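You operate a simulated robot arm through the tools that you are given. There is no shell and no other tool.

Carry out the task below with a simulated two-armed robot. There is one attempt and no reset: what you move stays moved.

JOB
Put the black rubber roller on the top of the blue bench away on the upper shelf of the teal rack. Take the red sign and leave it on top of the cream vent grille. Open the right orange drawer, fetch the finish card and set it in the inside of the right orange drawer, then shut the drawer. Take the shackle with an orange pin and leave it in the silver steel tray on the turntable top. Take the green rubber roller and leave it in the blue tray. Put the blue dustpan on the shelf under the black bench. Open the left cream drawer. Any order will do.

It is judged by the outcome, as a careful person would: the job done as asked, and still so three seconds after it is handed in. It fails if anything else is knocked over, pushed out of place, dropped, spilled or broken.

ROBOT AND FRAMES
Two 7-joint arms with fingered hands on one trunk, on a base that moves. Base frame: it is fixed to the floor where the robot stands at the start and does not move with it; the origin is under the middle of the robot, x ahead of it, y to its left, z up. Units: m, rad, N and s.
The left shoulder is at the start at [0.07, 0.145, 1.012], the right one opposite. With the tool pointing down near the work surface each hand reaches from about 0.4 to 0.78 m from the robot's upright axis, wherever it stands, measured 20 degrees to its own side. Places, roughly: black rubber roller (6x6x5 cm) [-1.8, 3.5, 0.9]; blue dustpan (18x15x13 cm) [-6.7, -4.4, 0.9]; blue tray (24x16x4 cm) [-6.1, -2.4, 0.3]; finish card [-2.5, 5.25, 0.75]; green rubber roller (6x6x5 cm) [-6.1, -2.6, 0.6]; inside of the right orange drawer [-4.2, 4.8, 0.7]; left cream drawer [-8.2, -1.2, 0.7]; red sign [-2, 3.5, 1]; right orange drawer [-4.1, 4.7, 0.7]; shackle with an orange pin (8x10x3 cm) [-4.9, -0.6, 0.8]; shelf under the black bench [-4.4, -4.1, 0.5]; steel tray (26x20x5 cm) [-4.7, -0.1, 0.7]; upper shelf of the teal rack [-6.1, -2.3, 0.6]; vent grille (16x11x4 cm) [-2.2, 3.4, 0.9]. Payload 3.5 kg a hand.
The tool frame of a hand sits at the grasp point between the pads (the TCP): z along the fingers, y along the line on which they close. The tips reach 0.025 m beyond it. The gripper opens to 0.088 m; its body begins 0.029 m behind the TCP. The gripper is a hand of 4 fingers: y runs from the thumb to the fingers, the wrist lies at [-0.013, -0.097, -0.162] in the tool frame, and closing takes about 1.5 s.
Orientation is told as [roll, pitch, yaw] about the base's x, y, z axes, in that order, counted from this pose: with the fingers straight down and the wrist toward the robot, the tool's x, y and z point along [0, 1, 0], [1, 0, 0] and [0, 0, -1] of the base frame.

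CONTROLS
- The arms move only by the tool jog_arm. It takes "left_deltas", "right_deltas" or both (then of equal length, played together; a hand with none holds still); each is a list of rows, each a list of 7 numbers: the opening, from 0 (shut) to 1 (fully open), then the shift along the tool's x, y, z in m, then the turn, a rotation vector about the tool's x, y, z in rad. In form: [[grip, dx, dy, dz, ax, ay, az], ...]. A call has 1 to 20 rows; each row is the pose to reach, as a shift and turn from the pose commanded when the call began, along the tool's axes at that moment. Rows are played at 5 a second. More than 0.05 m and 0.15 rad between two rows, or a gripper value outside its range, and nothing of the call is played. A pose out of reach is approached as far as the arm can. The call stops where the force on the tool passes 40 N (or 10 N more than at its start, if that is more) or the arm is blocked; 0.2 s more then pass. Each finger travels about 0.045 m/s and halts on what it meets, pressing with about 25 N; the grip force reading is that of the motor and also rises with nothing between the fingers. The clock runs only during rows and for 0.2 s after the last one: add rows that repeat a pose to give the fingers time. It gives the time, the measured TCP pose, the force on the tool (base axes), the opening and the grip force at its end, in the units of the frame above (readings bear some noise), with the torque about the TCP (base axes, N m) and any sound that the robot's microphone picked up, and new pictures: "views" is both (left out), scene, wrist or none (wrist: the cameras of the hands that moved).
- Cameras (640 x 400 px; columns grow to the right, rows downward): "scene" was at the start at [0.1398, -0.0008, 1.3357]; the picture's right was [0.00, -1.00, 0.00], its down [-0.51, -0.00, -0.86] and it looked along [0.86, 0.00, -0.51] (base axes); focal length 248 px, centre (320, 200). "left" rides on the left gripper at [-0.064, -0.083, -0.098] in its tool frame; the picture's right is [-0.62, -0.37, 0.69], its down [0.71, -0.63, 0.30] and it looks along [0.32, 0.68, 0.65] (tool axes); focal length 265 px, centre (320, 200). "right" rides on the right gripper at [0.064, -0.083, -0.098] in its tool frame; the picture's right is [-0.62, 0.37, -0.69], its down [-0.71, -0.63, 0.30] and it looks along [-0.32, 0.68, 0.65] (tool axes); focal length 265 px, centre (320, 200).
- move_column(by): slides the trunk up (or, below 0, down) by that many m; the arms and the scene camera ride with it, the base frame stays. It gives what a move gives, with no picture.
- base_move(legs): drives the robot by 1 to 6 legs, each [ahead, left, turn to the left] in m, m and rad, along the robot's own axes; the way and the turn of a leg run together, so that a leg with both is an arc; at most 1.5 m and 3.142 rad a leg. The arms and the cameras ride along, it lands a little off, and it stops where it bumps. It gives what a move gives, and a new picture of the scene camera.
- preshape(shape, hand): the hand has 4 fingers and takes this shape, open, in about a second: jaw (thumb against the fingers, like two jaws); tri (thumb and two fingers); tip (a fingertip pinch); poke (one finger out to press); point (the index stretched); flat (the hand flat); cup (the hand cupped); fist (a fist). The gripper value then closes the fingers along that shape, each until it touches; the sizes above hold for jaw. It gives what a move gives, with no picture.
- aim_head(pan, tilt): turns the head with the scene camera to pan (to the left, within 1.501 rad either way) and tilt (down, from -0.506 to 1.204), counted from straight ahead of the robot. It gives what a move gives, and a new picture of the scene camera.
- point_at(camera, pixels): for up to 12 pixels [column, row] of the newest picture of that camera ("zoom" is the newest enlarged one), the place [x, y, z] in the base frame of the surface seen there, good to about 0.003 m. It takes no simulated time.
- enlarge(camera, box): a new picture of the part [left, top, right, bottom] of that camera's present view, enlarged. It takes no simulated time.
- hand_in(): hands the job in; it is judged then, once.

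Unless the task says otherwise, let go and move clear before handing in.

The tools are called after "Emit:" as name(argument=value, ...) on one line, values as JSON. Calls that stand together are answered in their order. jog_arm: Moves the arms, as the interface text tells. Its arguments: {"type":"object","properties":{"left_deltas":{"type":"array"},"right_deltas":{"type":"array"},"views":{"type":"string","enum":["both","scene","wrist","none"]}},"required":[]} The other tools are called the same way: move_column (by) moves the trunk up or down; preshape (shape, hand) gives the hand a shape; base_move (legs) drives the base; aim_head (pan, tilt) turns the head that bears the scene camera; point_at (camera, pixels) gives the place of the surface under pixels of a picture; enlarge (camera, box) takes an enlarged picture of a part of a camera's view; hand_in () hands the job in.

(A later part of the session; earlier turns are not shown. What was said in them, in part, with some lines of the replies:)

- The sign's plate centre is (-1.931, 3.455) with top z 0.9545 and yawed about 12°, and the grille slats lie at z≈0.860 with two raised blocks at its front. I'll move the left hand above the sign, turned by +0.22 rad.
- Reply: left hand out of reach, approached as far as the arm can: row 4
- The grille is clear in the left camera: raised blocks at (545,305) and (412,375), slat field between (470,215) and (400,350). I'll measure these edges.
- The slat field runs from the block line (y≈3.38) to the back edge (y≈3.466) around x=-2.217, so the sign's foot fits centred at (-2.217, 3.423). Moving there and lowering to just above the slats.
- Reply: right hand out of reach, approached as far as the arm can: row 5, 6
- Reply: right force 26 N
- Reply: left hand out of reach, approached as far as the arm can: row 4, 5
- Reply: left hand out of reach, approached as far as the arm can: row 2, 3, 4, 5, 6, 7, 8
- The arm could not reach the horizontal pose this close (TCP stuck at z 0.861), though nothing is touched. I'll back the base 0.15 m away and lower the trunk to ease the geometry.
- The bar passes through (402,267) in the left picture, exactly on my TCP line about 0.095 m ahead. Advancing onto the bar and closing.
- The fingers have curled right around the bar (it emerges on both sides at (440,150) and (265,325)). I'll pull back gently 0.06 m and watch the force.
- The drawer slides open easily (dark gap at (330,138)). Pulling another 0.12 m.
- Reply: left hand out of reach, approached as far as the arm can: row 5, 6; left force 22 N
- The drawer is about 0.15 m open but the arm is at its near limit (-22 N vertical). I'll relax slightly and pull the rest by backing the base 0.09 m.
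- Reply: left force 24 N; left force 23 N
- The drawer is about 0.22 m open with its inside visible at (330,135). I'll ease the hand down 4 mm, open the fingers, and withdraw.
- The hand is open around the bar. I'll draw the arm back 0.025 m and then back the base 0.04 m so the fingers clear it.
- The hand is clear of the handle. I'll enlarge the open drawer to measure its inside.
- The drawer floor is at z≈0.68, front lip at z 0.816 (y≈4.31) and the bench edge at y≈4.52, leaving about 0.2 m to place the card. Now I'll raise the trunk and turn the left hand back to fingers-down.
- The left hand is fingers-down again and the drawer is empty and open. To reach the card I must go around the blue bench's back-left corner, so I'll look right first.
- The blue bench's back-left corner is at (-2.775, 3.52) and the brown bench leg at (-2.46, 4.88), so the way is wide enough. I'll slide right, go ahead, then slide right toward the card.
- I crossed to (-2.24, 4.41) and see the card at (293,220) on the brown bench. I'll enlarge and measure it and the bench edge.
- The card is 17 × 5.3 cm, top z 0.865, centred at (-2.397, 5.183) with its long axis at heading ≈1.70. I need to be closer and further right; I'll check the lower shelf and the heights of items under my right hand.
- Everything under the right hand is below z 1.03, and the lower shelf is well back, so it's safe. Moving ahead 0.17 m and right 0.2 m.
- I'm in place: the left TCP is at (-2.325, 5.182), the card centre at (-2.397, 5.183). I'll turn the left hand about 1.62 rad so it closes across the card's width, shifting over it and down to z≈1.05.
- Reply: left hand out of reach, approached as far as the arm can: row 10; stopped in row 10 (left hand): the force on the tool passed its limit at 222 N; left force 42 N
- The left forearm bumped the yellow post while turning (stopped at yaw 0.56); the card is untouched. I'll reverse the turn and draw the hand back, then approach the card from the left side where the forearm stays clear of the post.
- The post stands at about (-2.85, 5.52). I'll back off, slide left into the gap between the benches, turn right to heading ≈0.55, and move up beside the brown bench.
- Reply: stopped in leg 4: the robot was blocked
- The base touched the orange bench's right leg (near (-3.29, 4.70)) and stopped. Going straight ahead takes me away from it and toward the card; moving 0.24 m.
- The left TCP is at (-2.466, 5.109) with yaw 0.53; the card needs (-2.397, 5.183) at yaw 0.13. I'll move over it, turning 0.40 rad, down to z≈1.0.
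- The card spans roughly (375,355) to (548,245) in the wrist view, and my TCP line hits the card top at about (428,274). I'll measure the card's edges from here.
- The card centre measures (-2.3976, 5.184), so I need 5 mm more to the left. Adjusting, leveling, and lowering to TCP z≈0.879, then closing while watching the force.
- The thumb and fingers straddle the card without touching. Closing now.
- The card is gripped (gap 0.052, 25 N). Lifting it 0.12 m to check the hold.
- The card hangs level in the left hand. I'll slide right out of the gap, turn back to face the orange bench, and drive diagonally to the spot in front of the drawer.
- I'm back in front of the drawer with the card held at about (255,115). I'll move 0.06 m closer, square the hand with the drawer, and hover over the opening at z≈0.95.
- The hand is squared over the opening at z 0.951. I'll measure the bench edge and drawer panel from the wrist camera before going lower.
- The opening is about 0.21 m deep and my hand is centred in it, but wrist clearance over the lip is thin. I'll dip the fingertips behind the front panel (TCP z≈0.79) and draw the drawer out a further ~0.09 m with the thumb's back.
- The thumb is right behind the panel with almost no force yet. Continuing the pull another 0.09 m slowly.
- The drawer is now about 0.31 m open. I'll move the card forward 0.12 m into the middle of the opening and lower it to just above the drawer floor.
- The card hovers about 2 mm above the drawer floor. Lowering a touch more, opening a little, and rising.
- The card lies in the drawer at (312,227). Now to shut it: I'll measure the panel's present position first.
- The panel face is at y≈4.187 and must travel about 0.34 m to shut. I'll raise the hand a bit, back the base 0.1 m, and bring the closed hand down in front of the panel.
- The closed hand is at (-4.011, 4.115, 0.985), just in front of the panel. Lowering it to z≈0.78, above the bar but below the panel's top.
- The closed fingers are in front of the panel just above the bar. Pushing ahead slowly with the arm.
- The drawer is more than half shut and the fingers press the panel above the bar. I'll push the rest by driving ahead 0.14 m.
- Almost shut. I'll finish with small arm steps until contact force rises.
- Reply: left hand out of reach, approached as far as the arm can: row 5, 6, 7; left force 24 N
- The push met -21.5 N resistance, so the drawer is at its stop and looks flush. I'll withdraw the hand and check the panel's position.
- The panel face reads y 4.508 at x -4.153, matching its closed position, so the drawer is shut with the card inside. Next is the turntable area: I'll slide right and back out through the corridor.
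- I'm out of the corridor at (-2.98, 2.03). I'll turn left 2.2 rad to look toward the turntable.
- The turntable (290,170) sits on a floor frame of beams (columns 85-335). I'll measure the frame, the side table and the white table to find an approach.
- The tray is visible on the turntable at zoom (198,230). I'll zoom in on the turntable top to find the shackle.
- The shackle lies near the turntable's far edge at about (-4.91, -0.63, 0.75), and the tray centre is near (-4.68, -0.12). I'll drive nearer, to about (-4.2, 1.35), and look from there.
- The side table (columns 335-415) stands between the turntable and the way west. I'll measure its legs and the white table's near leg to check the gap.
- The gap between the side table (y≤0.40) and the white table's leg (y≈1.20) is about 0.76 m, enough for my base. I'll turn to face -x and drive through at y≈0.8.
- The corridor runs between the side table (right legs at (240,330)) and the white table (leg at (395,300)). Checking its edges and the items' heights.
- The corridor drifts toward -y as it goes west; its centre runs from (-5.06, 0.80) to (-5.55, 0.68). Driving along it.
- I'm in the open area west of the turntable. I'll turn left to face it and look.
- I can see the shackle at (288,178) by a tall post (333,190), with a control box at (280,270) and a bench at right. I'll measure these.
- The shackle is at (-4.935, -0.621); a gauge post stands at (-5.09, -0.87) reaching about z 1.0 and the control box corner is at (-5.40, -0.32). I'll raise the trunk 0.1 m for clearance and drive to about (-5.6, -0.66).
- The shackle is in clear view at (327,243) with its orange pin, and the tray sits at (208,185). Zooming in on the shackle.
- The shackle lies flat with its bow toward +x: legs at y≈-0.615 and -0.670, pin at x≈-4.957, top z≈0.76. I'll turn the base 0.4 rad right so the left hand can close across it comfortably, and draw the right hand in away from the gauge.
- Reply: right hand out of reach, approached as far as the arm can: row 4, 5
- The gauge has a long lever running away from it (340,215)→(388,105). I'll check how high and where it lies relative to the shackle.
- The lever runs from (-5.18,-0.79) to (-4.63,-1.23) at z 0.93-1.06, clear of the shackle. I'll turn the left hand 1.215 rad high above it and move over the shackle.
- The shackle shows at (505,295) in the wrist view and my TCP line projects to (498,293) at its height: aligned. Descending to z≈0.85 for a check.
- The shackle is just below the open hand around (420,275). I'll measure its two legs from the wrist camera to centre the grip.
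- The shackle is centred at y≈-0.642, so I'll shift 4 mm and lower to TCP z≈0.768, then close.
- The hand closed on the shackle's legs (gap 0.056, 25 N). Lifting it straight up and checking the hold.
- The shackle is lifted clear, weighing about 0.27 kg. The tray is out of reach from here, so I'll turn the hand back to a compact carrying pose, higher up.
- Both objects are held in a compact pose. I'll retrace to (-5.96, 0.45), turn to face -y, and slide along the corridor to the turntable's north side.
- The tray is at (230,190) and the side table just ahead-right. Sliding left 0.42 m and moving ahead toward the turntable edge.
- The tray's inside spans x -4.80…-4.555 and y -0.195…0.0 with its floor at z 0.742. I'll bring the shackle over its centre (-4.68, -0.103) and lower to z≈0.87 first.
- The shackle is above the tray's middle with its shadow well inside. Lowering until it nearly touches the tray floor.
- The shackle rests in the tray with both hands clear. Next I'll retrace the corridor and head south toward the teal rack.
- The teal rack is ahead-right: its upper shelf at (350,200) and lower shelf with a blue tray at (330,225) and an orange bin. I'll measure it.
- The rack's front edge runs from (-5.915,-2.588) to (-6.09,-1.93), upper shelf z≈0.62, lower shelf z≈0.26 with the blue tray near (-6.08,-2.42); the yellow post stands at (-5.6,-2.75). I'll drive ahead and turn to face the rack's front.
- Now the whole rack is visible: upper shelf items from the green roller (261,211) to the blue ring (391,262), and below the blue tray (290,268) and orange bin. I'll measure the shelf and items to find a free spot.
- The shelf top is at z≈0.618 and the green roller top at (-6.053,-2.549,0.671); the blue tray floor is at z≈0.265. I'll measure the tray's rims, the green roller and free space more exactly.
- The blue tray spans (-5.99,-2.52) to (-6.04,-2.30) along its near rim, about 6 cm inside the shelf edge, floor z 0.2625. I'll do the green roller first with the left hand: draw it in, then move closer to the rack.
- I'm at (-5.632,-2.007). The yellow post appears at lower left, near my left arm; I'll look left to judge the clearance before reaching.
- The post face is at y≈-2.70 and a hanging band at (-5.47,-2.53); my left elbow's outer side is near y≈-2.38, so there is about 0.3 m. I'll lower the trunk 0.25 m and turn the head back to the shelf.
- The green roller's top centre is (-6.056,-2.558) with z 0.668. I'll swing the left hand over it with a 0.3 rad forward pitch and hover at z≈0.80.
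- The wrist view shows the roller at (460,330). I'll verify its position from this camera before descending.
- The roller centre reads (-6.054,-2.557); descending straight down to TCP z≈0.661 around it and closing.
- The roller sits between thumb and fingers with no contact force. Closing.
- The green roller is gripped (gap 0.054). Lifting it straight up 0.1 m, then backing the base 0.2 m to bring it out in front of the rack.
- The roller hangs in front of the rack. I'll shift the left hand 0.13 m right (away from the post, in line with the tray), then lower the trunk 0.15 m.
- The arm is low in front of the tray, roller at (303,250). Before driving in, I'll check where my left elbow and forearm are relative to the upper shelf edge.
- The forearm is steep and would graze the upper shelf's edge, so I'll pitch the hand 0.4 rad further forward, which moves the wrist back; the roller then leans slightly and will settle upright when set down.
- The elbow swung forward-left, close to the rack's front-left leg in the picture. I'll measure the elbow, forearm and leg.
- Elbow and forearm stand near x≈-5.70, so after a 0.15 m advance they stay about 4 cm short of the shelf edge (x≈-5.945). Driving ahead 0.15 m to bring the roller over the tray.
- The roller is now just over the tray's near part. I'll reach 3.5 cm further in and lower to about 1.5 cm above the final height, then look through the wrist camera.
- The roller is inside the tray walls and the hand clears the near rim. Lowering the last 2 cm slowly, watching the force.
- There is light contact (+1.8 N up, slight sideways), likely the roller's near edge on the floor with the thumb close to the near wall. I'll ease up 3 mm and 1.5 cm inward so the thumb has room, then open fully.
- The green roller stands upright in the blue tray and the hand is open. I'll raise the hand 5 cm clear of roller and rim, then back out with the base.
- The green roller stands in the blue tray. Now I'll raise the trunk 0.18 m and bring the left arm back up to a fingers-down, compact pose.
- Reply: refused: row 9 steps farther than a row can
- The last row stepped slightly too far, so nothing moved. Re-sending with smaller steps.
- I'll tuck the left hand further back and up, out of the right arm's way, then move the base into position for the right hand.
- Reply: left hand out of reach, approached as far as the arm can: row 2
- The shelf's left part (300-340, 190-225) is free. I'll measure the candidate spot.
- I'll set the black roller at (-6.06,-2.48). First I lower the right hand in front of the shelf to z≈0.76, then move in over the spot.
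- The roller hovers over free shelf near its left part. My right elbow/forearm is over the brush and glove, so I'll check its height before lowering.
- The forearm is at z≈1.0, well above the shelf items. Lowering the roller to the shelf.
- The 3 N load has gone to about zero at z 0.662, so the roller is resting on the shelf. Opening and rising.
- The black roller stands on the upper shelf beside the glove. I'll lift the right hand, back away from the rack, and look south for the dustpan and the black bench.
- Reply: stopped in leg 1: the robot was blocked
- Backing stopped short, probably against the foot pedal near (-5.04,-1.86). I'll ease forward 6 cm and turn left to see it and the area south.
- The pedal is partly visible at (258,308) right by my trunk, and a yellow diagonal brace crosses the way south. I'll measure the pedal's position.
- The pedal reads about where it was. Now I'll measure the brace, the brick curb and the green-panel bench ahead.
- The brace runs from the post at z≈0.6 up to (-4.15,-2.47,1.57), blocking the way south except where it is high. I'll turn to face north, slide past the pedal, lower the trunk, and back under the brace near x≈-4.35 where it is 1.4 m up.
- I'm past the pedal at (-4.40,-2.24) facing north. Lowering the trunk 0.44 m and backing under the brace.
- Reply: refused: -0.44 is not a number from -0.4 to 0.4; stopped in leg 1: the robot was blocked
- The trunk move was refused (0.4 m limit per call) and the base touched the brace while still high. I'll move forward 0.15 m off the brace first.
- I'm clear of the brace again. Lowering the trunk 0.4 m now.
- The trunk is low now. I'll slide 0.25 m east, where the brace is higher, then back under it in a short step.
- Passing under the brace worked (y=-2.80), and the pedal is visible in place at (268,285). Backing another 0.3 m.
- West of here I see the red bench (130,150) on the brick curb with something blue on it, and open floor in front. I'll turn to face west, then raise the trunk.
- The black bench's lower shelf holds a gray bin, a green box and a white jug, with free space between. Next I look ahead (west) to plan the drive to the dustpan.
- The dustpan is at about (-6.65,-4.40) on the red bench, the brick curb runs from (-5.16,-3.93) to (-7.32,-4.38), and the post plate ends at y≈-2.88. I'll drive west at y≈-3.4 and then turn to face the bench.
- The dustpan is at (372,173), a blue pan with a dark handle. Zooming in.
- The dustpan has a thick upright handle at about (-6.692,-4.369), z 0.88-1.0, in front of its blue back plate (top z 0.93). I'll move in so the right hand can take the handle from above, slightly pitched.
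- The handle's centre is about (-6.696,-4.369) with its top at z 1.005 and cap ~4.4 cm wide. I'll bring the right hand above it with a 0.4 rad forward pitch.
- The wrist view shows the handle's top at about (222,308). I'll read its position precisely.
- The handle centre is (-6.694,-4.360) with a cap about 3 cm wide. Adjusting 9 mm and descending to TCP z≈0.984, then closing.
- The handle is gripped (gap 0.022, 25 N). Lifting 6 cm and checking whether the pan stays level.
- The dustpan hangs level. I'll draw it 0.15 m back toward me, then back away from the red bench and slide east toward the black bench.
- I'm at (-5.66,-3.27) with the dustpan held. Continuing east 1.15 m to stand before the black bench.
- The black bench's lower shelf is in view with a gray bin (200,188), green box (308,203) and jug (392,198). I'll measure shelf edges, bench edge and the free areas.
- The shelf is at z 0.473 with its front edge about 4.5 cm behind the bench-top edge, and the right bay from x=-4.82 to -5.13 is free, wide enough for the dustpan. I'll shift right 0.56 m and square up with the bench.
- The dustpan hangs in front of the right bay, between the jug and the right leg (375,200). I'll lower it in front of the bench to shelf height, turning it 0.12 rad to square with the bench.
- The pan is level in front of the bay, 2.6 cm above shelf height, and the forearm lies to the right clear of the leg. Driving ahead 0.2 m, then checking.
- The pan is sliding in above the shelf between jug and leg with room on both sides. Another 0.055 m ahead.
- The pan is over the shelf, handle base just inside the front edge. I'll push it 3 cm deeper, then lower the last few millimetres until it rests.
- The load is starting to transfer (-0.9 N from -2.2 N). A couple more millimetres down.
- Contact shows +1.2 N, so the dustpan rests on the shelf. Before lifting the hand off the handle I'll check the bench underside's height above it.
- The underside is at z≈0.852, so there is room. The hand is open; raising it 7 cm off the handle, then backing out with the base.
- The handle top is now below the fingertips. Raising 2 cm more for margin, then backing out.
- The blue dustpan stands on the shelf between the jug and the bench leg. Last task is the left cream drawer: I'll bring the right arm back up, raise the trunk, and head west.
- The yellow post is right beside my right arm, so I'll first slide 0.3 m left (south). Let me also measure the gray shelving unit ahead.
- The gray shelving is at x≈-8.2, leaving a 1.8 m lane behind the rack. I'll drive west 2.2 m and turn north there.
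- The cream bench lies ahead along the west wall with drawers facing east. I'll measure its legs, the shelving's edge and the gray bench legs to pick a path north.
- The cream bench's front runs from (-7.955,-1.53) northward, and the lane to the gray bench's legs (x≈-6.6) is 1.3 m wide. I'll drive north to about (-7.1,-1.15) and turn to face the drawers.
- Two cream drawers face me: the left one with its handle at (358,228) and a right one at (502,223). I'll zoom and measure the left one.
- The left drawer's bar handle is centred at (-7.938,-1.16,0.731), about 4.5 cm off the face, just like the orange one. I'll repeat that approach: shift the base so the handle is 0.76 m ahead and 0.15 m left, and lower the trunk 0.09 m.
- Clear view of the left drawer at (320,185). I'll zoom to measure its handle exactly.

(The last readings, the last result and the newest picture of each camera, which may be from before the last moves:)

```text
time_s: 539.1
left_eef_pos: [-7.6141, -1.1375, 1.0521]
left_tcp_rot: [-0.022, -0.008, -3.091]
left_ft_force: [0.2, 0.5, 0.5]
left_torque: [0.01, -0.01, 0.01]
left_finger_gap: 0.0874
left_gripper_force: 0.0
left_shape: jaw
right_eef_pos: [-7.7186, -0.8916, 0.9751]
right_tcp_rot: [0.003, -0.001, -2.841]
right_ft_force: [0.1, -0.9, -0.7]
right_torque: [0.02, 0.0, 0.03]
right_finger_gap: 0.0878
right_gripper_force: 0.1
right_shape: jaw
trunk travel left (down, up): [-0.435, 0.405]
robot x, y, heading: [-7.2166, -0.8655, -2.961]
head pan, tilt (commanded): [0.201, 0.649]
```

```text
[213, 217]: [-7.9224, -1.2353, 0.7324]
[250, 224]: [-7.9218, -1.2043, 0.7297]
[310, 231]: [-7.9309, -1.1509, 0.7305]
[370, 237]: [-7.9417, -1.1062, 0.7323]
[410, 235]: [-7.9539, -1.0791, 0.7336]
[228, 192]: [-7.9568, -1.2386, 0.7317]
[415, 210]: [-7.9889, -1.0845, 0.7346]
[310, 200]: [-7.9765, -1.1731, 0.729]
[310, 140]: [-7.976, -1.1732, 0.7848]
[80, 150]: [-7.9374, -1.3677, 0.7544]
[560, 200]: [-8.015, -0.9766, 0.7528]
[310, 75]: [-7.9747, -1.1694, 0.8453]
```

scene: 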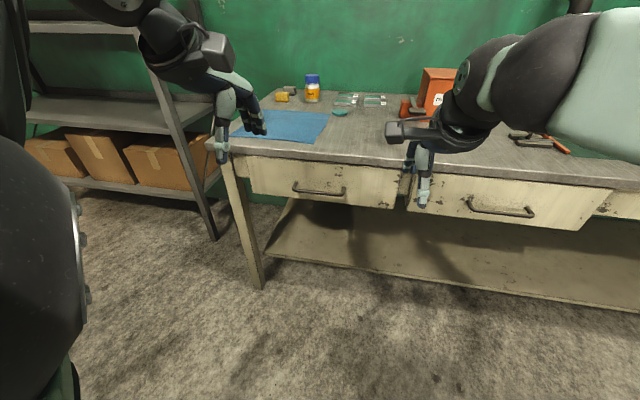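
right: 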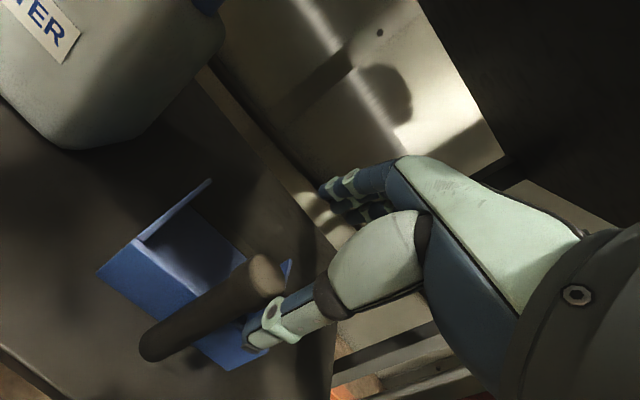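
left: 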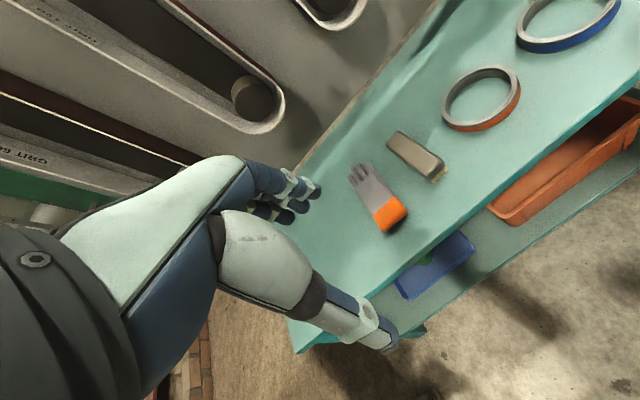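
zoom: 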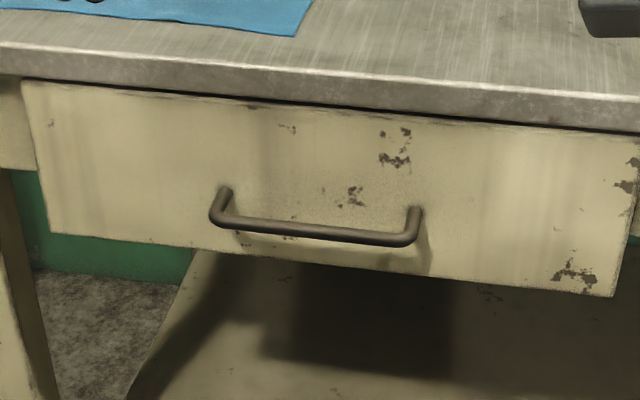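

The bar runs from (-7.922,-1.235) to (-7.954,-1.079) at z 0.731. I'll bring the left hand in front of it, first pitched halfway.

Emit:
jog_arm(left_deltas=[[1, -0.003, 0.0236, 0.026, -0.111, 0.008, -0.021], [1, -0.006, 0.0472, 0.052, -0.223, 0.016, -0.042], [1, -0.009, 0.0708, 0.078, -0.334, 0.025, -0.063], [1, -0.012, 0.0944, 0.104, -0.446, 0.033, -0.085], [1, -0.015, 0.118, 0.13, -0.557, 0.041, -0.106], [1, -0.0175, 0.1416, 0.156, -0.669, 0.05, -0.127], [1, -0.0204, 0.1652, 0.182, -0.78, 0.0577, -0.148], [1, -0.0204, 0.1652, 0.182, -0.78, 0.0577, -0.148]])

```text
time_s: 540.9
left_eef_pos: [-7.7809, -1.1277, 0.8844]
left_tcp_rot: [-0.084, -0.801, -2.866]
left_ft_force: [0.4, 0.4, 0.6]
left_torque: [0.02, -0.02, -0.01]
left_finger_gap: 0.0877
left_gripper_force: 0.0
left_shape: jaw
left hand out of reach, approached as far as the arm can: row 1, 2, 3, 4, 5
right_eef_pos: [-7.718, -0.8892, 0.9773]
right_tcp_rot: [0.003, -0.003, -2.841]
right_ft_force: [-0.4, -0.5, -0.1]
right_torque: [-0.03, 0.02, 0.03]
right_finger_gap: 0.0879
right_gripper_force: 0.1
right_shape: jaw
trunk travel left (down, up): [-0.435, 0.405]
robot x, y, heading: [-7.2112, -0.8685, -2.958]
head pan, tilt (commanded): [0.201, 0.649]
```

scene: 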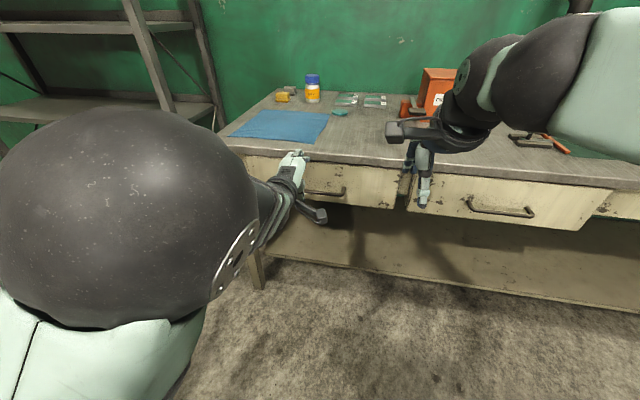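
left: 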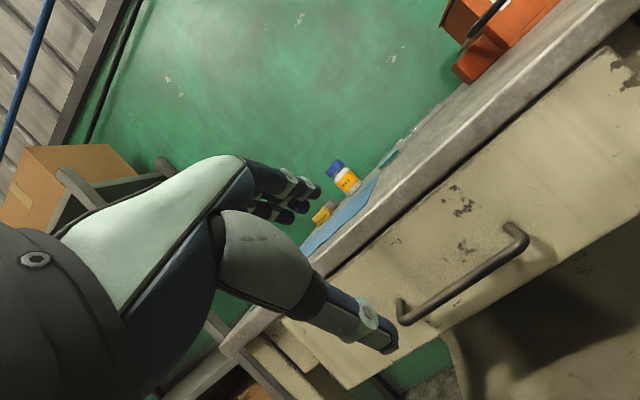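

The hand is half-pitched in front of the handle at (-7.781,-1.128,0.884). I'll finish the pitch to horizontal while lowering to z 0.731.

Emit:
jog_arm(left_deltas=[[1, 0, -0.0157, 0.0153, -0.11, 0.001, 0.009], [1, 0, -0.0314, 0.0305, -0.22, 0.002, 0.019], [1, 0, -0.0471, 0.0458, -0.33, 0.002, 0.028], [1, 0, -0.0629, 0.0611, -0.44, 0.003, 0.037], [1, 0, -0.0786, 0.0764, -0.55, 0.004, 0.046], [1, 0, -0.0943, 0.0916, -0.66, 0.005, 0.056], [1, 0, -0.11, 0.1069, -0.77, 0.0058, 0.065], [1, 0, -0.11, 0.1069, -0.77, 0.0058, 0.065]])

```text
time_s: 542.7
left_eef_pos: [-7.7847, -1.1194, 0.7285]
left_tcp_rot: [0.937, -1.526, 2.392]
left_ft_force: [0.3, 0.2, -0.3]
left_torque: [0.05, 0.01, -0.01]
left_finger_gap: 0.088
left_gripper_force: 0.0
left_shape: jaw
left hand out of reach, approached as far as the arm can: row 3, 4, 7, 8
right_eef_pos: [-7.718, -0.8915, 0.977]
right_tcp_rot: [0.003, -0.002, -2.841]
right_ft_force: [0.3, 0.3, 0.2]
right_torque: [0.0, 0.02, -0.02]
right_finger_gap: 0.0879
right_gripper_force: 0.1
right_shape: jaw
trunk travel left (down, up): [-0.435, 0.405]
robot x, y, heading: [-7.2138, -0.867, -2.958]
head pan, tilt (commanded): [0.201, 0.649]
```

scene: 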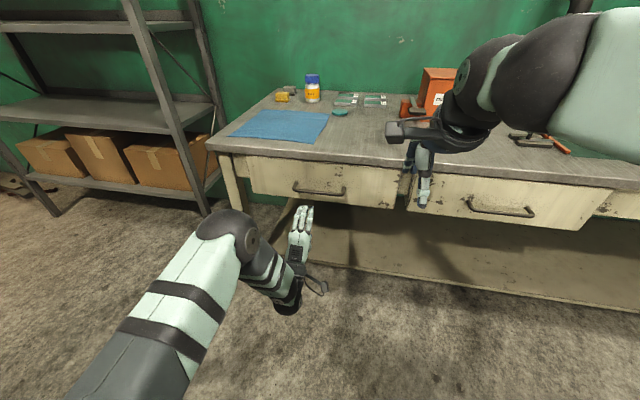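
left: 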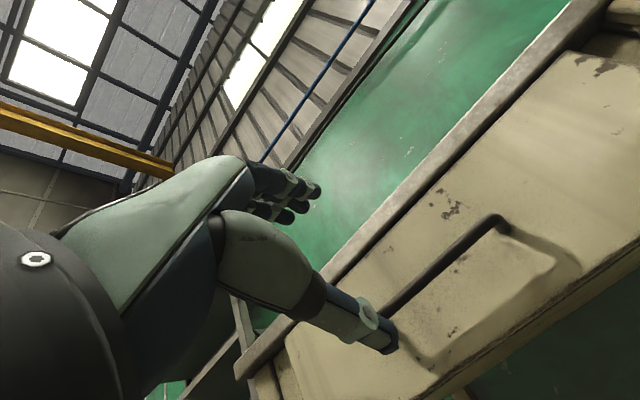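

The hand is horizontal and its TCP line meets the bar at about (434,275) in the wrist view. Advancing onto the bar.

Emit:
jog_arm(left_deltas=[[1, 0.004, 0.001, 0.04, 0, 0, 0], [1, 0.008, 0.002, 0.08, 0, 0, 0], [1, 0.008, 0.002, 0.115, 0, 0, 0], [1, 0.008, 0.002, 0.115, 0, 0, 0]])

```text
time_s: 543.7
left_eef_pos: [-7.8918, -1.1486, 0.7285]
left_tcp_rot: [1.12, -1.535, 2.206]
left_ft_force: [0.2, -0.6, 0.3]
left_torque: [0.0, 0.05, 0.0]
left_finger_gap: 0.0879
left_gripper_force: 0.1
left_shape: jaw
right_eef_pos: [-7.7181, -0.8913, 0.9758]
right_tcp_rot: [0.003, -0.003, -2.841]
right_ft_force: [-0.5, -0.1, 0.1]
right_torque: [0.0, -0.02, 0.01]
right_finger_gap: 0.0876
right_gripper_force: 0.1
right_shape: jaw
trunk travel left (down, up): [-0.435, 0.405]
robot x, y, heading: [-7.2133, -0.8637, -2.962]
head pan, tilt (commanded): [0.201, 0.649]
```

scene: 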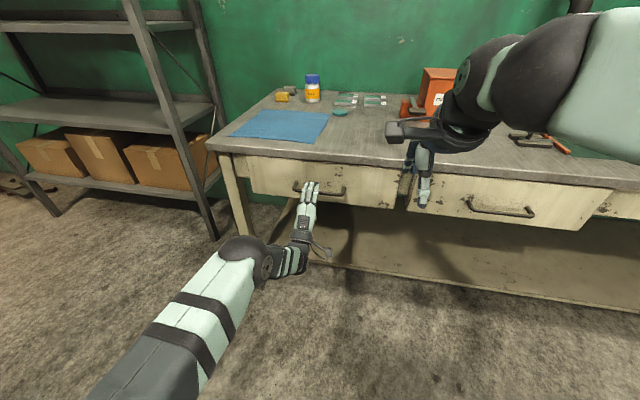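
left: 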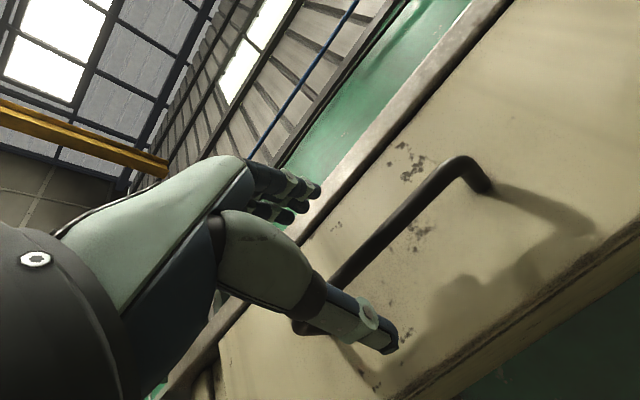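

The bar lies between thumb and fingers, about 5 cm ahead. Advancing 0.047 m and closing.

Emit:
jog_arm(left_deltas=[[1, 0, 0, 0.025, 0, 0, 0], [1, 0, 0, 0.047, 0, 0, 0], [1, 0, 0, 0.047, 0, 0, 0], [0.5, 0, 0, 0.047, 0, 0, 0], [0.2, 0, 0, 0.047, 0, 0, 0], [0, 0, 0, 0.047, 0, 0, 0], [0, 0, 0, 0.047, 0, 0, 0], [0, 0, 0, 0.047, 0, 0, 0], [0, 0, 0, 0.047, 0, 0, 0], [0, 0, 0, 0.047, 0, 0, 0]])

```text
time_s: 545.9
left_eef_pos: [-7.9419, -1.1617, 0.7267]
left_tcp_rot: [1.075, -1.532, 2.254]
left_ft_force: [-2.0, 0.0, -2.2]
left_torque: [0.07, 0.03, 0.01]
left_finger_gap: 0.0
left_gripper_force: 24.4
left_shape: jaw
right_eef_pos: [-7.72, -0.8907, 0.9758]
right_tcp_rot: [0.003, -0.001, -2.84]
right_ft_force: [0.6, -0.2, 0.4]
right_torque: [0.03, 0.0, 0.01]
right_finger_gap: 0.0876
right_gripper_force: 0.0
right_shape: jaw
trunk travel left (down, up): [-0.435, 0.405]
robot x, y, heading: [-7.2148, -0.8675, -2.96]
head pan, tilt (commanded): [0.201, 0.649]
```

scene: 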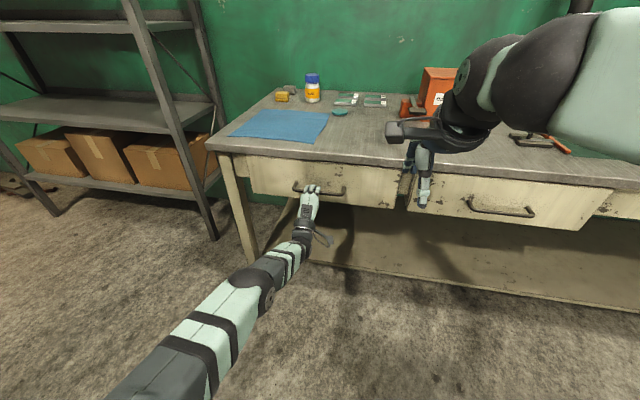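
left: 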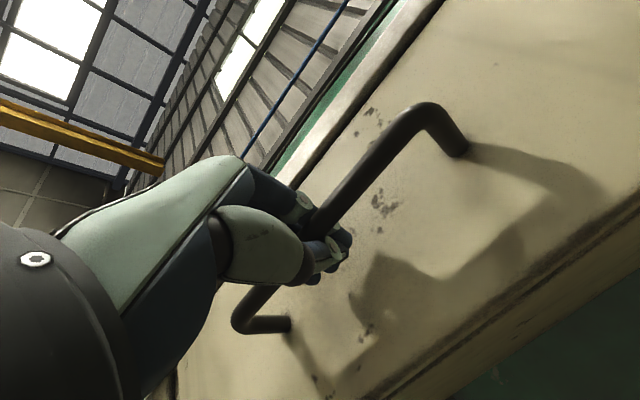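

The fingers are curled round the bar just as before. Pulling back slowly with the arm.

Emit:
jog_arm(left_deltas=[[0, 0, 0, -0.015, 0, 0, 0], [0, 0, 0, -0.03, 0, 0, 0], [0, 0, 0, -0.045, 0, 0, 0], [0, 0, 0, -0.06, 0, 0, 0], [0, 0, 0, -0.08, 0, 0, 0], [0, 0, 0, -0.1, 0, 0, 0], [0, 0, 0, -0.12, 0, 0, 0], [0, 0, 0, -0.14, 0, 0, 0]])

```text
time_s: 547.7
left_eef_pos: [-7.8045, -1.1319, 0.7275]
left_tcp_rot: [1.038, -1.531, 2.288]
left_ft_force: [1.0, -3.7, -10.2]
left_torque: [-0.01, 0.04, -0.01]
left_finger_gap: 0.0003
left_gripper_force: 25.5
left_shape: jaw
right_eef_pos: [-7.7204, -0.8916, 0.9751]
right_tcp_rot: [0.001, -0.002, -2.841]
right_ft_force: [-0.1, 0.1, 0.5]
right_torque: [0.02, 0.0, 0.01]
right_finger_gap: 0.0874
right_gripper_force: 0.0
right_shape: jaw
trunk travel left (down, up): [-0.435, 0.405]
robot x, y, heading: [-7.2156, -0.8646, -2.961]
head pan, tilt (commanded): [0.201, 0.649]
```

scene: 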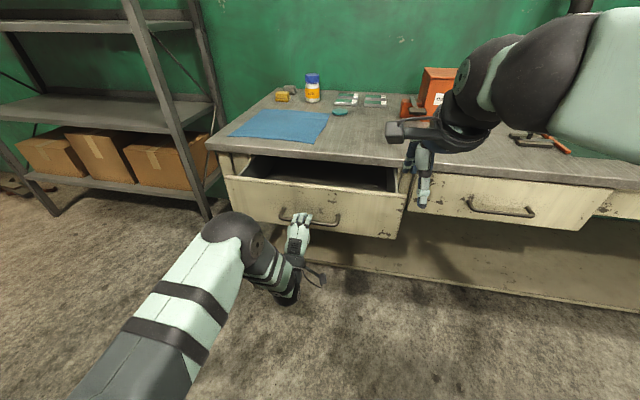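
left: 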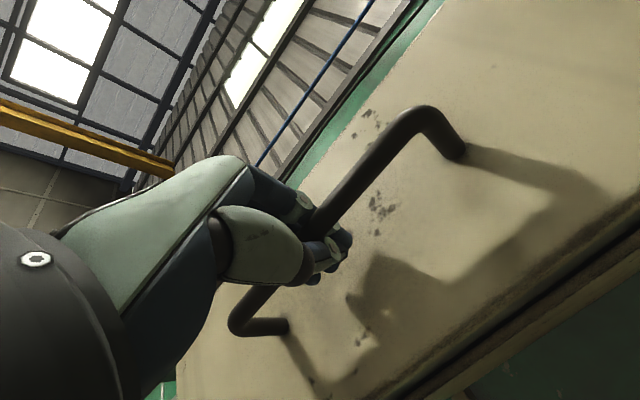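

The drawer is 0.14 m open. I'll pull it further by backing the base 0.17 m (the gray bench's legs are about 0.28 m behind my base).

Emit:
base_move(legs=[[-0.17, 0, 0]])

```text
time_s: 549.2
left_eef_pos: [-7.638, -1.1057, 0.7294]
left_tcp_rot: [1.154, -1.536, 2.18]
left_ft_force: [-1.6, 0.3, -7.0]
left_torque: [0.01, 0.06, -0.01]
left_finger_gap: 0.0001
left_gripper_force: 25.1
left_shape: jaw
right_eef_pos: [-7.5541, -0.8622, 0.9756]
right_tcp_rot: [0.004, -0.001, -2.838]
right_ft_force: [-0.3, 0.1, 0.7]
right_torque: [-0.02, -0.03, -0.02]
right_finger_gap: 0.0876
right_gripper_force: 0.1
right_shape: jaw
trunk travel left (down, up): [-0.435, 0.405]
robot x, y, heading: [-7.0476, -0.8336, -2.955]
head pan, tilt (commanded): [0.201, 0.649]
```

scene: 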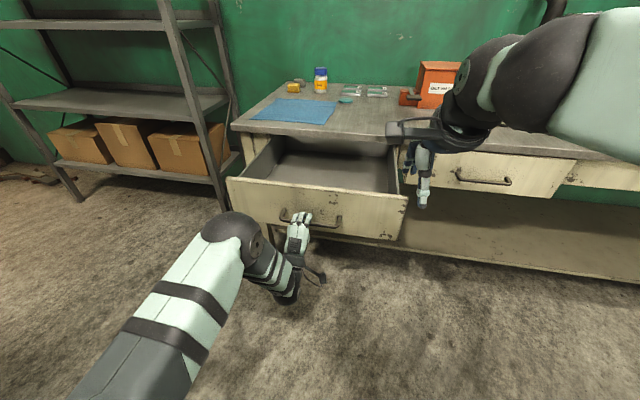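

The drawer is now about 0.31 m open. Releasing the bar and withdrawing.

Emit:
jog_arm(left_deltas=[[0, 0, -0.002, 0, 0, 0, 0], [0.2, 0, -0.002, 0, 0, 0, 0], [0.5, 0, -0.002, 0, 0, 0, 0], [0.8, 0, -0.002, 0, 0, 0, 0], [1, 0, -0.002, 0, 0, 0, 0], [1, 0, -0.002, 0, 0, 0, 0], [1, 0, -0.002, 0, 0, 0, 0]])

```text
time_s: 550.8
left_eef_pos: [-7.638, -1.1028, 0.7281]
left_tcp_rot: [1.17, -1.534, 2.161]
left_ft_force: [0.3, 0.2, 0.2]
left_torque: [0.03, 0.0, -0.02]
left_finger_gap: 0.0877
left_gripper_force: 0.0
left_shape: jaw
right_eef_pos: [-7.5542, -0.8621, 0.9761]
right_tcp_rot: [0.004, -0.003, -2.837]
right_ft_force: [-0.4, -0.3, -0.2]
right_torque: [-0.01, 0.01, 0.02]
right_finger_gap: 0.0877
right_gripper_force: 0.1
right_shape: jaw
trunk travel left (down, up): [-0.435, 0.405]
robot x, y, heading: [-7.0491, -0.836, -2.954]
head pan, tilt (commanded): [0.201, 0.649]
```

scene: 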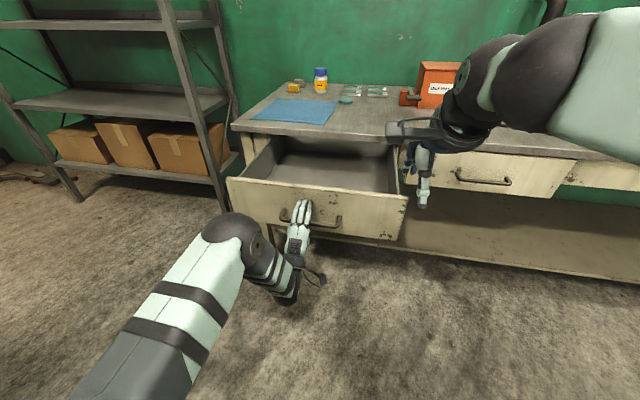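
left: 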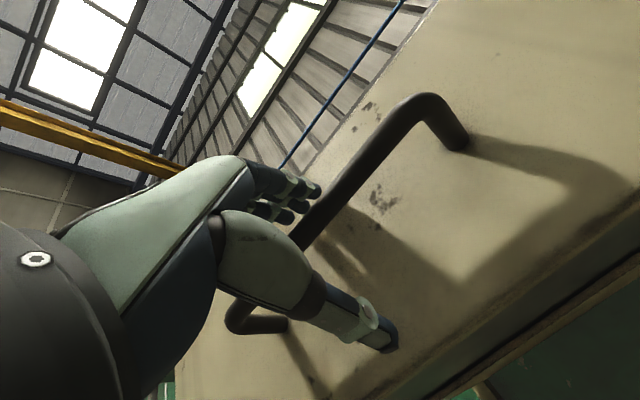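

The hand is open around the bar. Drawing the arm back 0.02 m and the base 0.05 m.

Emit:
jog_arm(left_deltas=[[1, 0, 0, -0.01, 0, 0, 0], [1, 0, 0, -0.02, 0, 0, 0], [1, 0, 0, -0.02, 0, 0, 0]], views="none")

Emit:
base_move(legs=[[-0.05, 0, 0]])

Emit:
enlarge(camera="scene", box=[210, 120, 430, 260])

```text
time_s: 551.6
left_eef_pos: [-7.6179, -1.0995, 0.7295]
left_tcp_rot: [1.14, -1.534, 2.193]
left_ft_force: [-0.7, -0.3, -0.6]
left_torque: [0.02, 0.0, -0.02]
left_finger_gap: 0.0877
left_gripper_force: 0.0
left_shape: jaw
right_eef_pos: [-7.5541, -0.862, 0.9762]
right_tcp_rot: [0.003, 0.0, -2.839]
right_ft_force: [-0.8, 0.0, 0.1]
right_torque: [0.05, -0.02, -0.06]
right_finger_gap: 0.0879
right_gripper_force: 0.1
right_shape: jaw
trunk travel left (down, up): [-0.435, 0.405]
robot x, y, heading: [-7.048, -0.8361, -2.95]
head pan, tilt (commanded): [0.201, 0.649]
```

```text
time_s: 552.5
left_eef_pos: [-7.5674, -1.0904, 0.7305]
left_tcp_rot: [1.174, -1.535, 2.162]
left_ft_force: [0.6, -0.9, 0.6]
left_torque: [0.01, -0.04, 0.02]
left_finger_gap: 0.0875
left_gripper_force: 0.0
left_shape: jaw
right_eef_pos: [-7.5032, -0.8533, 0.9775]
right_tcp_rot: [0.004, -0.003, -2.837]
right_ft_force: [0.7, 0.6, 0.9]
right_torque: [-0.02, 0.02, -0.03]
right_finger_gap: 0.0876
right_gripper_force: 0.0
right_shape: jaw
trunk travel left (down, up): [-0.435, 0.405]
robot x, y, heading: [-6.9956, -0.8267, -2.96]
head pan, tilt (commanded): [0.201, 0.649]
```

scene: 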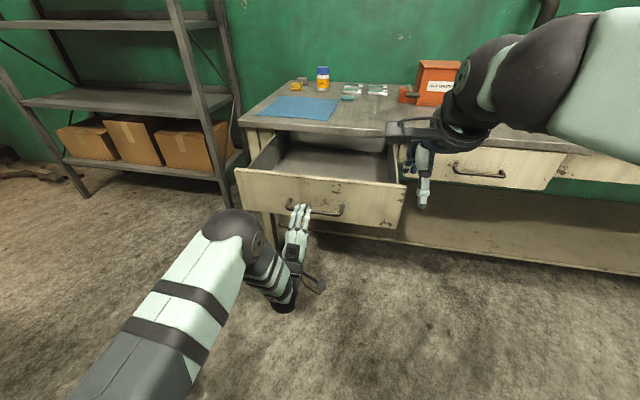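

```text
2.86 times, centred on (320, 190) of scene
```

zoom: 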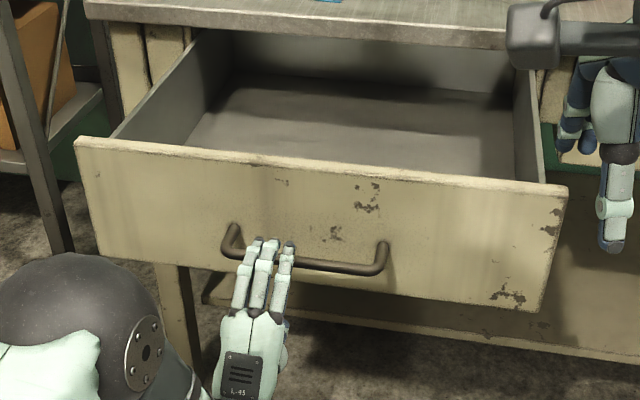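

The left cream drawer stands clearly open with my hand clear of the handle. To be sure it is fully open I'll draw it out a little more from inside, as I did before: first raise the hand and turn it fingers-down.

Emit:
jog_arm(left_deltas=[[1, 0, 0.02, 0, 0.13, 0, 0], [1, 0, 0.04, 0, 0.26, 0, 0], [1, 0, 0.06, 0, 0.39, 0, 0], [1, 0, 0.08, 0, 0.52, 0, 0], [1, 0, 0.1, 0, 0.65, 0, 0], [1, 0, 0.13, 0, 0.78, 0, 0], [1, 0, 0.16, 0, 0.91, 0, 0], [1, 0, 0.19, 0, 1.04, 0, 0], [1, 0, 0.22, 0, 1.17, 0, 0], [1, 0, 0.25, 0, 1.3, 0, 0], [1, 0, 0.28, 0, 1.43, 0, 0], [1, 0, 0.3, 0, 1.53, 0, 0], [1, 0, 0.3, 0, 1.53, 0, 0]])

```text
time_s: 555.3
left_eef_pos: [-7.5724, -1.0836, 1.0316]
left_tcp_rot: [0.036, -0.024, -2.951]
left_ft_force: [0.6, -0.2, -0.2]
left_torque: [-0.03, 0.0, -0.02]
left_finger_gap: 0.0877
left_gripper_force: 0.1
left_shape: jaw
right_eef_pos: [-7.5054, -0.8535, 0.9763]
right_tcp_rot: [0.001, -0.003, -2.837]
right_ft_force: [-0.4, 0.7, -0.9]
right_torque: [0.02, 0.05, 0.06]
right_finger_gap: 0.0877
right_gripper_force: 0.0
right_shape: jaw
trunk travel left (down, up): [-0.435, 0.405]
robot x, y, heading: [-6.9973, -0.8293, -2.954]
head pan, tilt (commanded): [0.201, 0.649]
```

scene: 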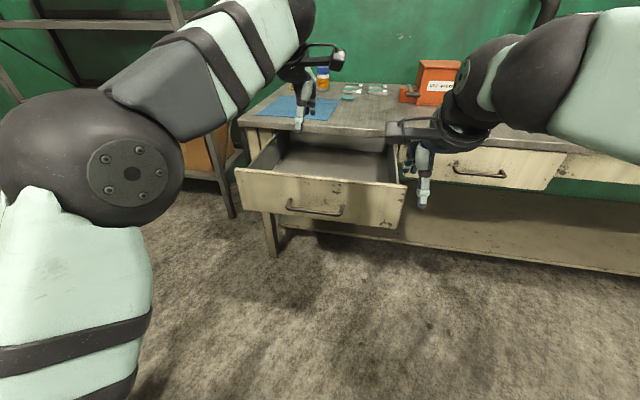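
left: 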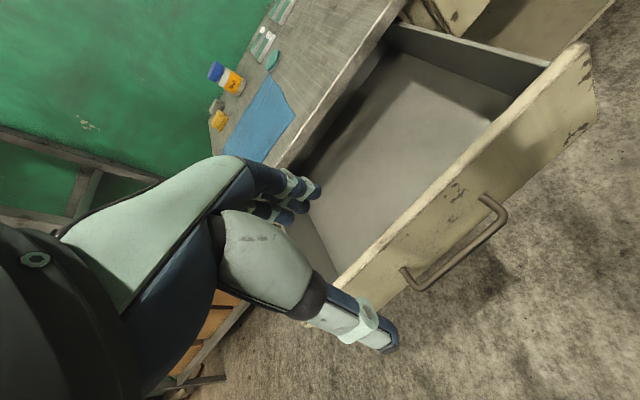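

The drawer's inside is visible and empty. I'll measure the panel and bench edge before dipping in.

Emit:
point_at(camera="left", pixels=[[430, 195], [400, 150], [380, 50], [340, 130], [540, 90], [590, 60], [470, 210]])

Emit:
point_at(camera="scene", pixels=[[310, 175], [320, 180], [330, 150], [330, 135], [380, 140], [245, 170], [400, 185]])

```text
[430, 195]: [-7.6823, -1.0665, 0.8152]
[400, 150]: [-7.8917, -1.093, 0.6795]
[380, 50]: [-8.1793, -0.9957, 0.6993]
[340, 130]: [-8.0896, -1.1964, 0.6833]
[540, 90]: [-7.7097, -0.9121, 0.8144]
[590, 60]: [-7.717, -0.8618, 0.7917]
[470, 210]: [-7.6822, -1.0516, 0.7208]
```

```text
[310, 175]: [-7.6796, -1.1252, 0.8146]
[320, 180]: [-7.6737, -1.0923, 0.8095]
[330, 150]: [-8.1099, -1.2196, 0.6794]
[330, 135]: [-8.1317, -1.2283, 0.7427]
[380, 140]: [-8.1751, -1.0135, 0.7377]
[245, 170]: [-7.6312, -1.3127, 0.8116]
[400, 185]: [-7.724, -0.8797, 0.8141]
```

The drawer is about 0.45 m long and roughly two-thirds open. I'll move ahead 0.15 m, dip the left fingertips behind the front panel, and draw it out further.

Emit:
base_move(legs=[[0.15, 0, 0]])

Emit:
jog_arm(left_deltas=[[0.5, 0, 0.03, 0, 0, 0, 0], [0, 0, 0.06, 0, 0, 0, 0], [0, 0, 0.09, 0.03, 0, 0, 0], [0, 0, 0.09, 0.07, 0, 0, 0], [0, 0, 0.09, 0.11, 0, 0, 0], [0, 0, 0.09, 0.15, 0, 0, 0], [0, 0, 0.09, 0.15, 0, 0, 0]])

```text
time_s: 556.7
left_eef_pos: [-7.72, -1.1142, 1.0309]
left_tcp_rot: [0.034, -0.025, -2.947]
left_ft_force: [-0.4, 0.3, -0.5]
left_torque: [-0.01, 0.01, -0.01]
left_finger_gap: 0.0877
left_gripper_force: 0.1
left_shape: jaw
right_eef_pos: [-7.6516, -0.884, 0.9759]
right_tcp_rot: [0.003, -0.001, -2.832]
right_ft_force: [-0.1, -0.3, -0.3]
right_torque: [-0.01, -0.01, 0.0]
right_finger_gap: 0.0876
right_gripper_force: 0.1
right_shape: jaw
trunk travel left (down, up): [-0.435, 0.405]
robot x, y, heading: [-7.1461, -0.8574, -2.949]
head pan, tilt (commanded): [0.201, 0.649]
```

scene: 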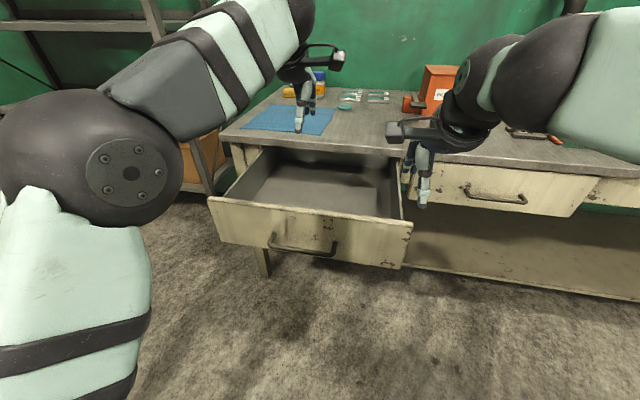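

```text
time_s: 558.3
left_eef_pos: [-7.8098, -1.139, 0.8844]
left_tcp_rot: [0.036, -0.027, -2.947]
left_ft_force: [-0.7, 0.2, 0.1]
left_torque: [-0.02, 0.01, -0.05]
left_finger_gap: 0.0
left_gripper_force: 24.9
left_shape: jaw
left hand out of reach, approached as far as the arm can: row 2, 3
right_eef_pos: [-7.6513, -0.8831, 0.9762]
right_tcp_rot: [0.005, -0.002, -2.833]
right_ft_force: [0.1, -0.3, -0.4]
right_torque: [0.02, 0.01, 0.0]
right_finger_gap: 0.0879
right_gripper_force: 0.1
right_shape: jaw
trunk travel left (down, up): [-0.435, 0.405]
robot x, y, heading: [-7.1477, -0.8558, -2.949]
head pan, tilt (commanded): [0.201, 0.649]
```

scene: 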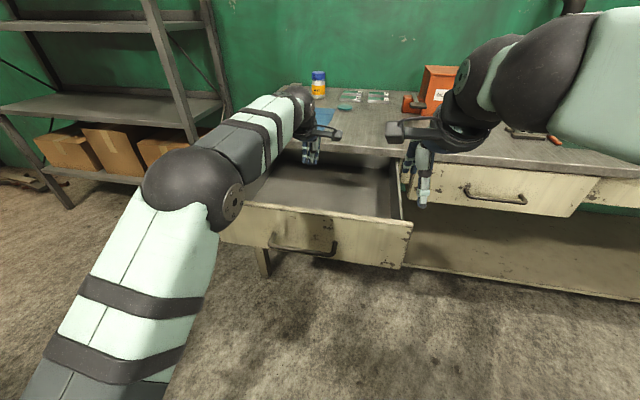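
left: 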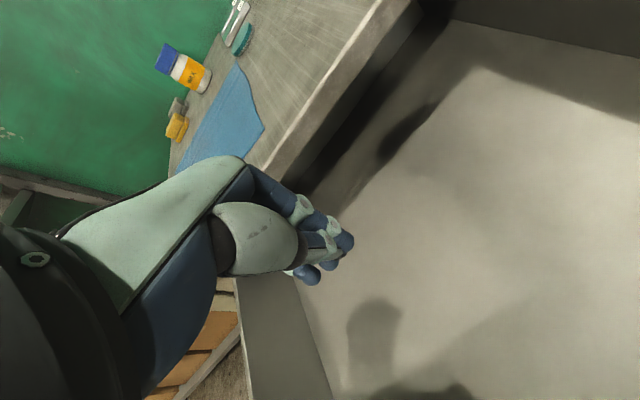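

The closed fingertips hover inside the drawer. Lowering them below the panel's lip and drawing toward me slowly.

Emit:
jog_arm(left_deltas=[[0, 0, 0, 0.035, 0, 0, 0], [0, 0, 0, 0.07, 0, 0, 0], [0, 0, 0, 0.1, 0, 0, 0], [0, 0, -0.025, 0.1, 0, 0, 0], [0, 0, -0.05, 0.1, 0, 0, 0], [0, 0, -0.07, 0.1, 0, 0, 0], [0, 0, -0.085, 0.1, 0, 0, 0], [0, 0, -0.1, 0.1, 0, 0, 0], [0, 0, -0.115, 0.1, 0, 0, 0], [0, 0, -0.13, 0.1, 0, 0, 0], [0, 0, -0.145, 0.1, 0, 0, 0], [0, 0, -0.16, 0.1, 0, 0, 0], [0, 0, -0.175, 0.1, 0, 0, 0]])

```text
time_s: 561.1
left_eef_pos: [-7.6403, -1.1077, 0.7782]
left_tcp_rot: [0.035, -0.023, -2.947]
left_ft_force: [-0.2, 0.1, 0.5]
left_torque: [-0.01, 0.04, 0.02]
left_finger_gap: 0.0001
left_gripper_force: 25.7
left_shape: jaw
right_eef_pos: [-7.6509, -0.8835, 0.9771]
right_tcp_rot: [0.004, -0.003, -2.833]
right_ft_force: [-0.2, 0.3, -0.2]
right_torque: [0.0, 0.0, 0.0]
right_finger_gap: 0.0879
right_gripper_force: 0.1
right_shape: jaw
trunk travel left (down, up): [-0.435, 0.405]
robot x, y, heading: [-7.1495, -0.8567, -2.949]
head pan, tilt (commanded): [0.201, 0.649]
```

scene: 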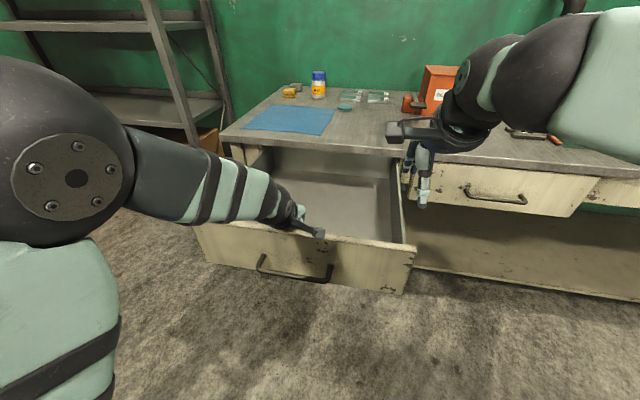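
left: 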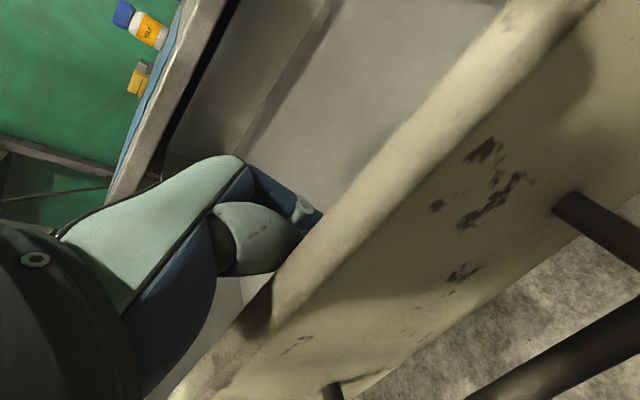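

The drawer is now drawn out nearly its whole length. I'll move the fingers off the panel, rise clear, and check.

Emit:
jog_arm(left_deltas=[[0, 0, 0.03, 0, 0, 0, 0], [0, 0, 0.03, -0.04, 0, 0, 0], [0, 0, 0.03, -0.08, 0, 0, 0], [0, 0, 0.03, -0.12, 0, 0, 0], [0, 0, 0.03, -0.16, 0, 0, 0], [0, 0, 0.03, -0.2, 0, 0, 0], [0, 0, 0.03, -0.24, 0, 0, 0], [0.3, 0, 0.03, -0.26, 0, 0, 0], [0.3, 0, 0.03, -0.26, 0, 0, 0]])

Emit:
base_move(legs=[[-0.15, 0, 0]])

Emit:
enlarge(camera="scene", box=[200, 110, 440, 280])

```text
time_s: 563.1
left_eef_pos: [-7.6682, -1.1002, 1.0403]
left_tcp_rot: [0.035, -0.025, -2.946]
left_ft_force: [-0.4, -0.9, -0.4]
left_torque: [-0.01, 0.01, -0.02]
left_finger_gap: 0.0262
left_gripper_force: 0.1
left_shape: jaw
right_eef_pos: [-7.6503, -0.8827, 0.9757]
right_tcp_rot: [0.003, -0.004, -2.833]
right_ft_force: [0.4, -0.2, -0.2]
right_torque: [0.02, 0.01, 0.02]
right_finger_gap: 0.0877
right_gripper_force: 0.1
right_shape: jaw
trunk travel left (down, up): [-0.435, 0.405]
robot x, y, heading: [-7.146, -0.8543, -2.954]
head pan, tilt (commanded): [0.201, 0.649]
```

scene: 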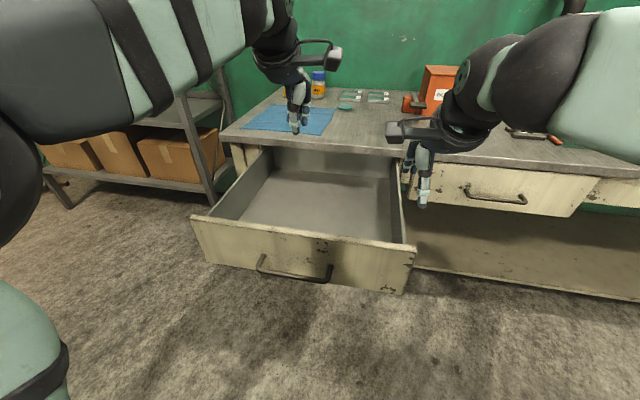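
left: 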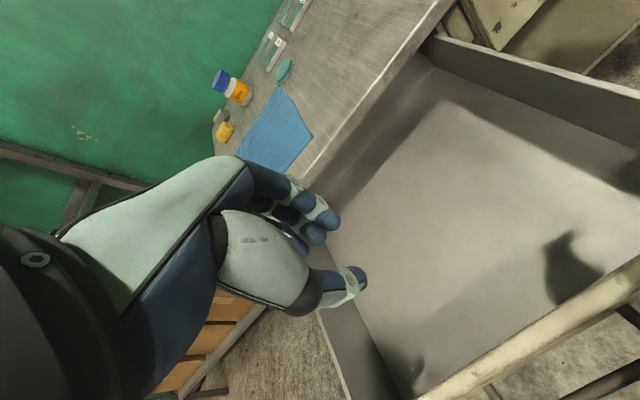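

```text
time_s: 564.5
left_eef_pos: [-7.52, -1.0724, 1.039]
left_tcp_rot: [0.034, -0.025, -2.945]
left_ft_force: [0.6, 0.1, 0.1]
left_torque: [0.0, 0.09, -0.05]
left_finger_gap: 0.0264
left_gripper_force: 0.1
left_shape: jaw
right_eef_pos: [-7.5014, -0.8556, 0.9754]
right_tcp_rot: [0.004, -0.004, -2.833]
right_ft_force: [-0.9, -0.1, 0.7]
right_torque: [0.02, -0.02, 0.0]
right_finger_gap: 0.0877
right_gripper_force: 0.1
right_shape: jaw
trunk travel left (down, up): [-0.435, 0.405]
robot x, y, heading: [-6.9975, -0.8231, -2.949]
head pan, tilt (commanded): [0.201, 0.649]
```

scene: 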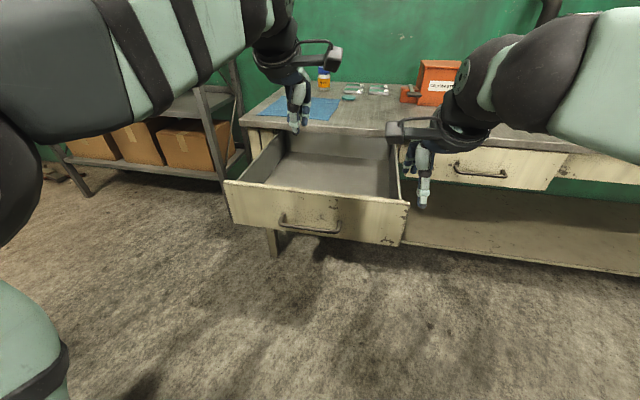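

```text
2.35 times, centred on (320, 195) of scene
```

zoom: 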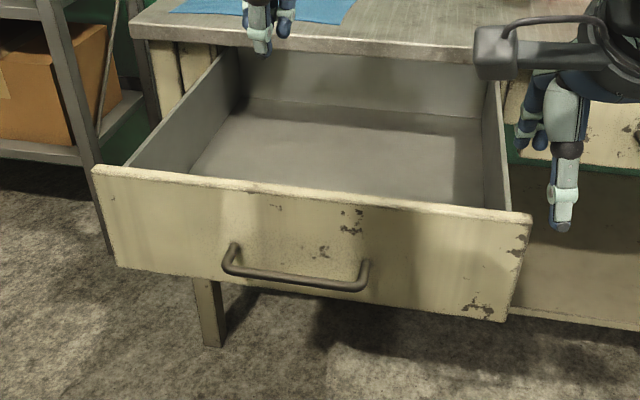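

Everything asked is in place: sign on the grille, card in the shut orange drawer, shackle in the steel tray, both rollers placed, dustpan on the shelf, and the left cream drawer standing open at (320,195). Both hands are empty and clear, so I hand in.

Emit:
hand_in()

```text
The job is handed in.
```

I finished all seven parts of the job, and both hands were empty and clear when I handed it in.

- **Black rubber roller:** it stands on the upper shelf of the teal rack, beside the glove.
- **Red sign:** it stands upright on top of the cream vent grille.
- **Finish card:** it lies inside the right orange drawer, which is shut against its stop.
- **Shackle:** it lies in the steel tray on the turntable.
- **Green rubber roller:** it stands in the blue tray.
- **Blue dustpan:** it is on the shelf under the black bench, between the water jug and the right leg.
- **Left cream drawer:** it is open about 0.4 m.

I bumped into things four times along the way:

- **Yellow post:** my left forearm hit the post by the brown bench hard, over 200 N.
- **Orange bench leg:** my base touched its right leg.
- **Foot pedal:** while backing away from the teal rack I was stopped, most likely by the foot pedal near the turntable.
- **Yellow brace:** I touched the diagonal brace south of the turntable once.

I saw nothing knocked over or moved. I did not re-measure the bench leg or the pedal exactly. The pedal read roughly where it had been before.
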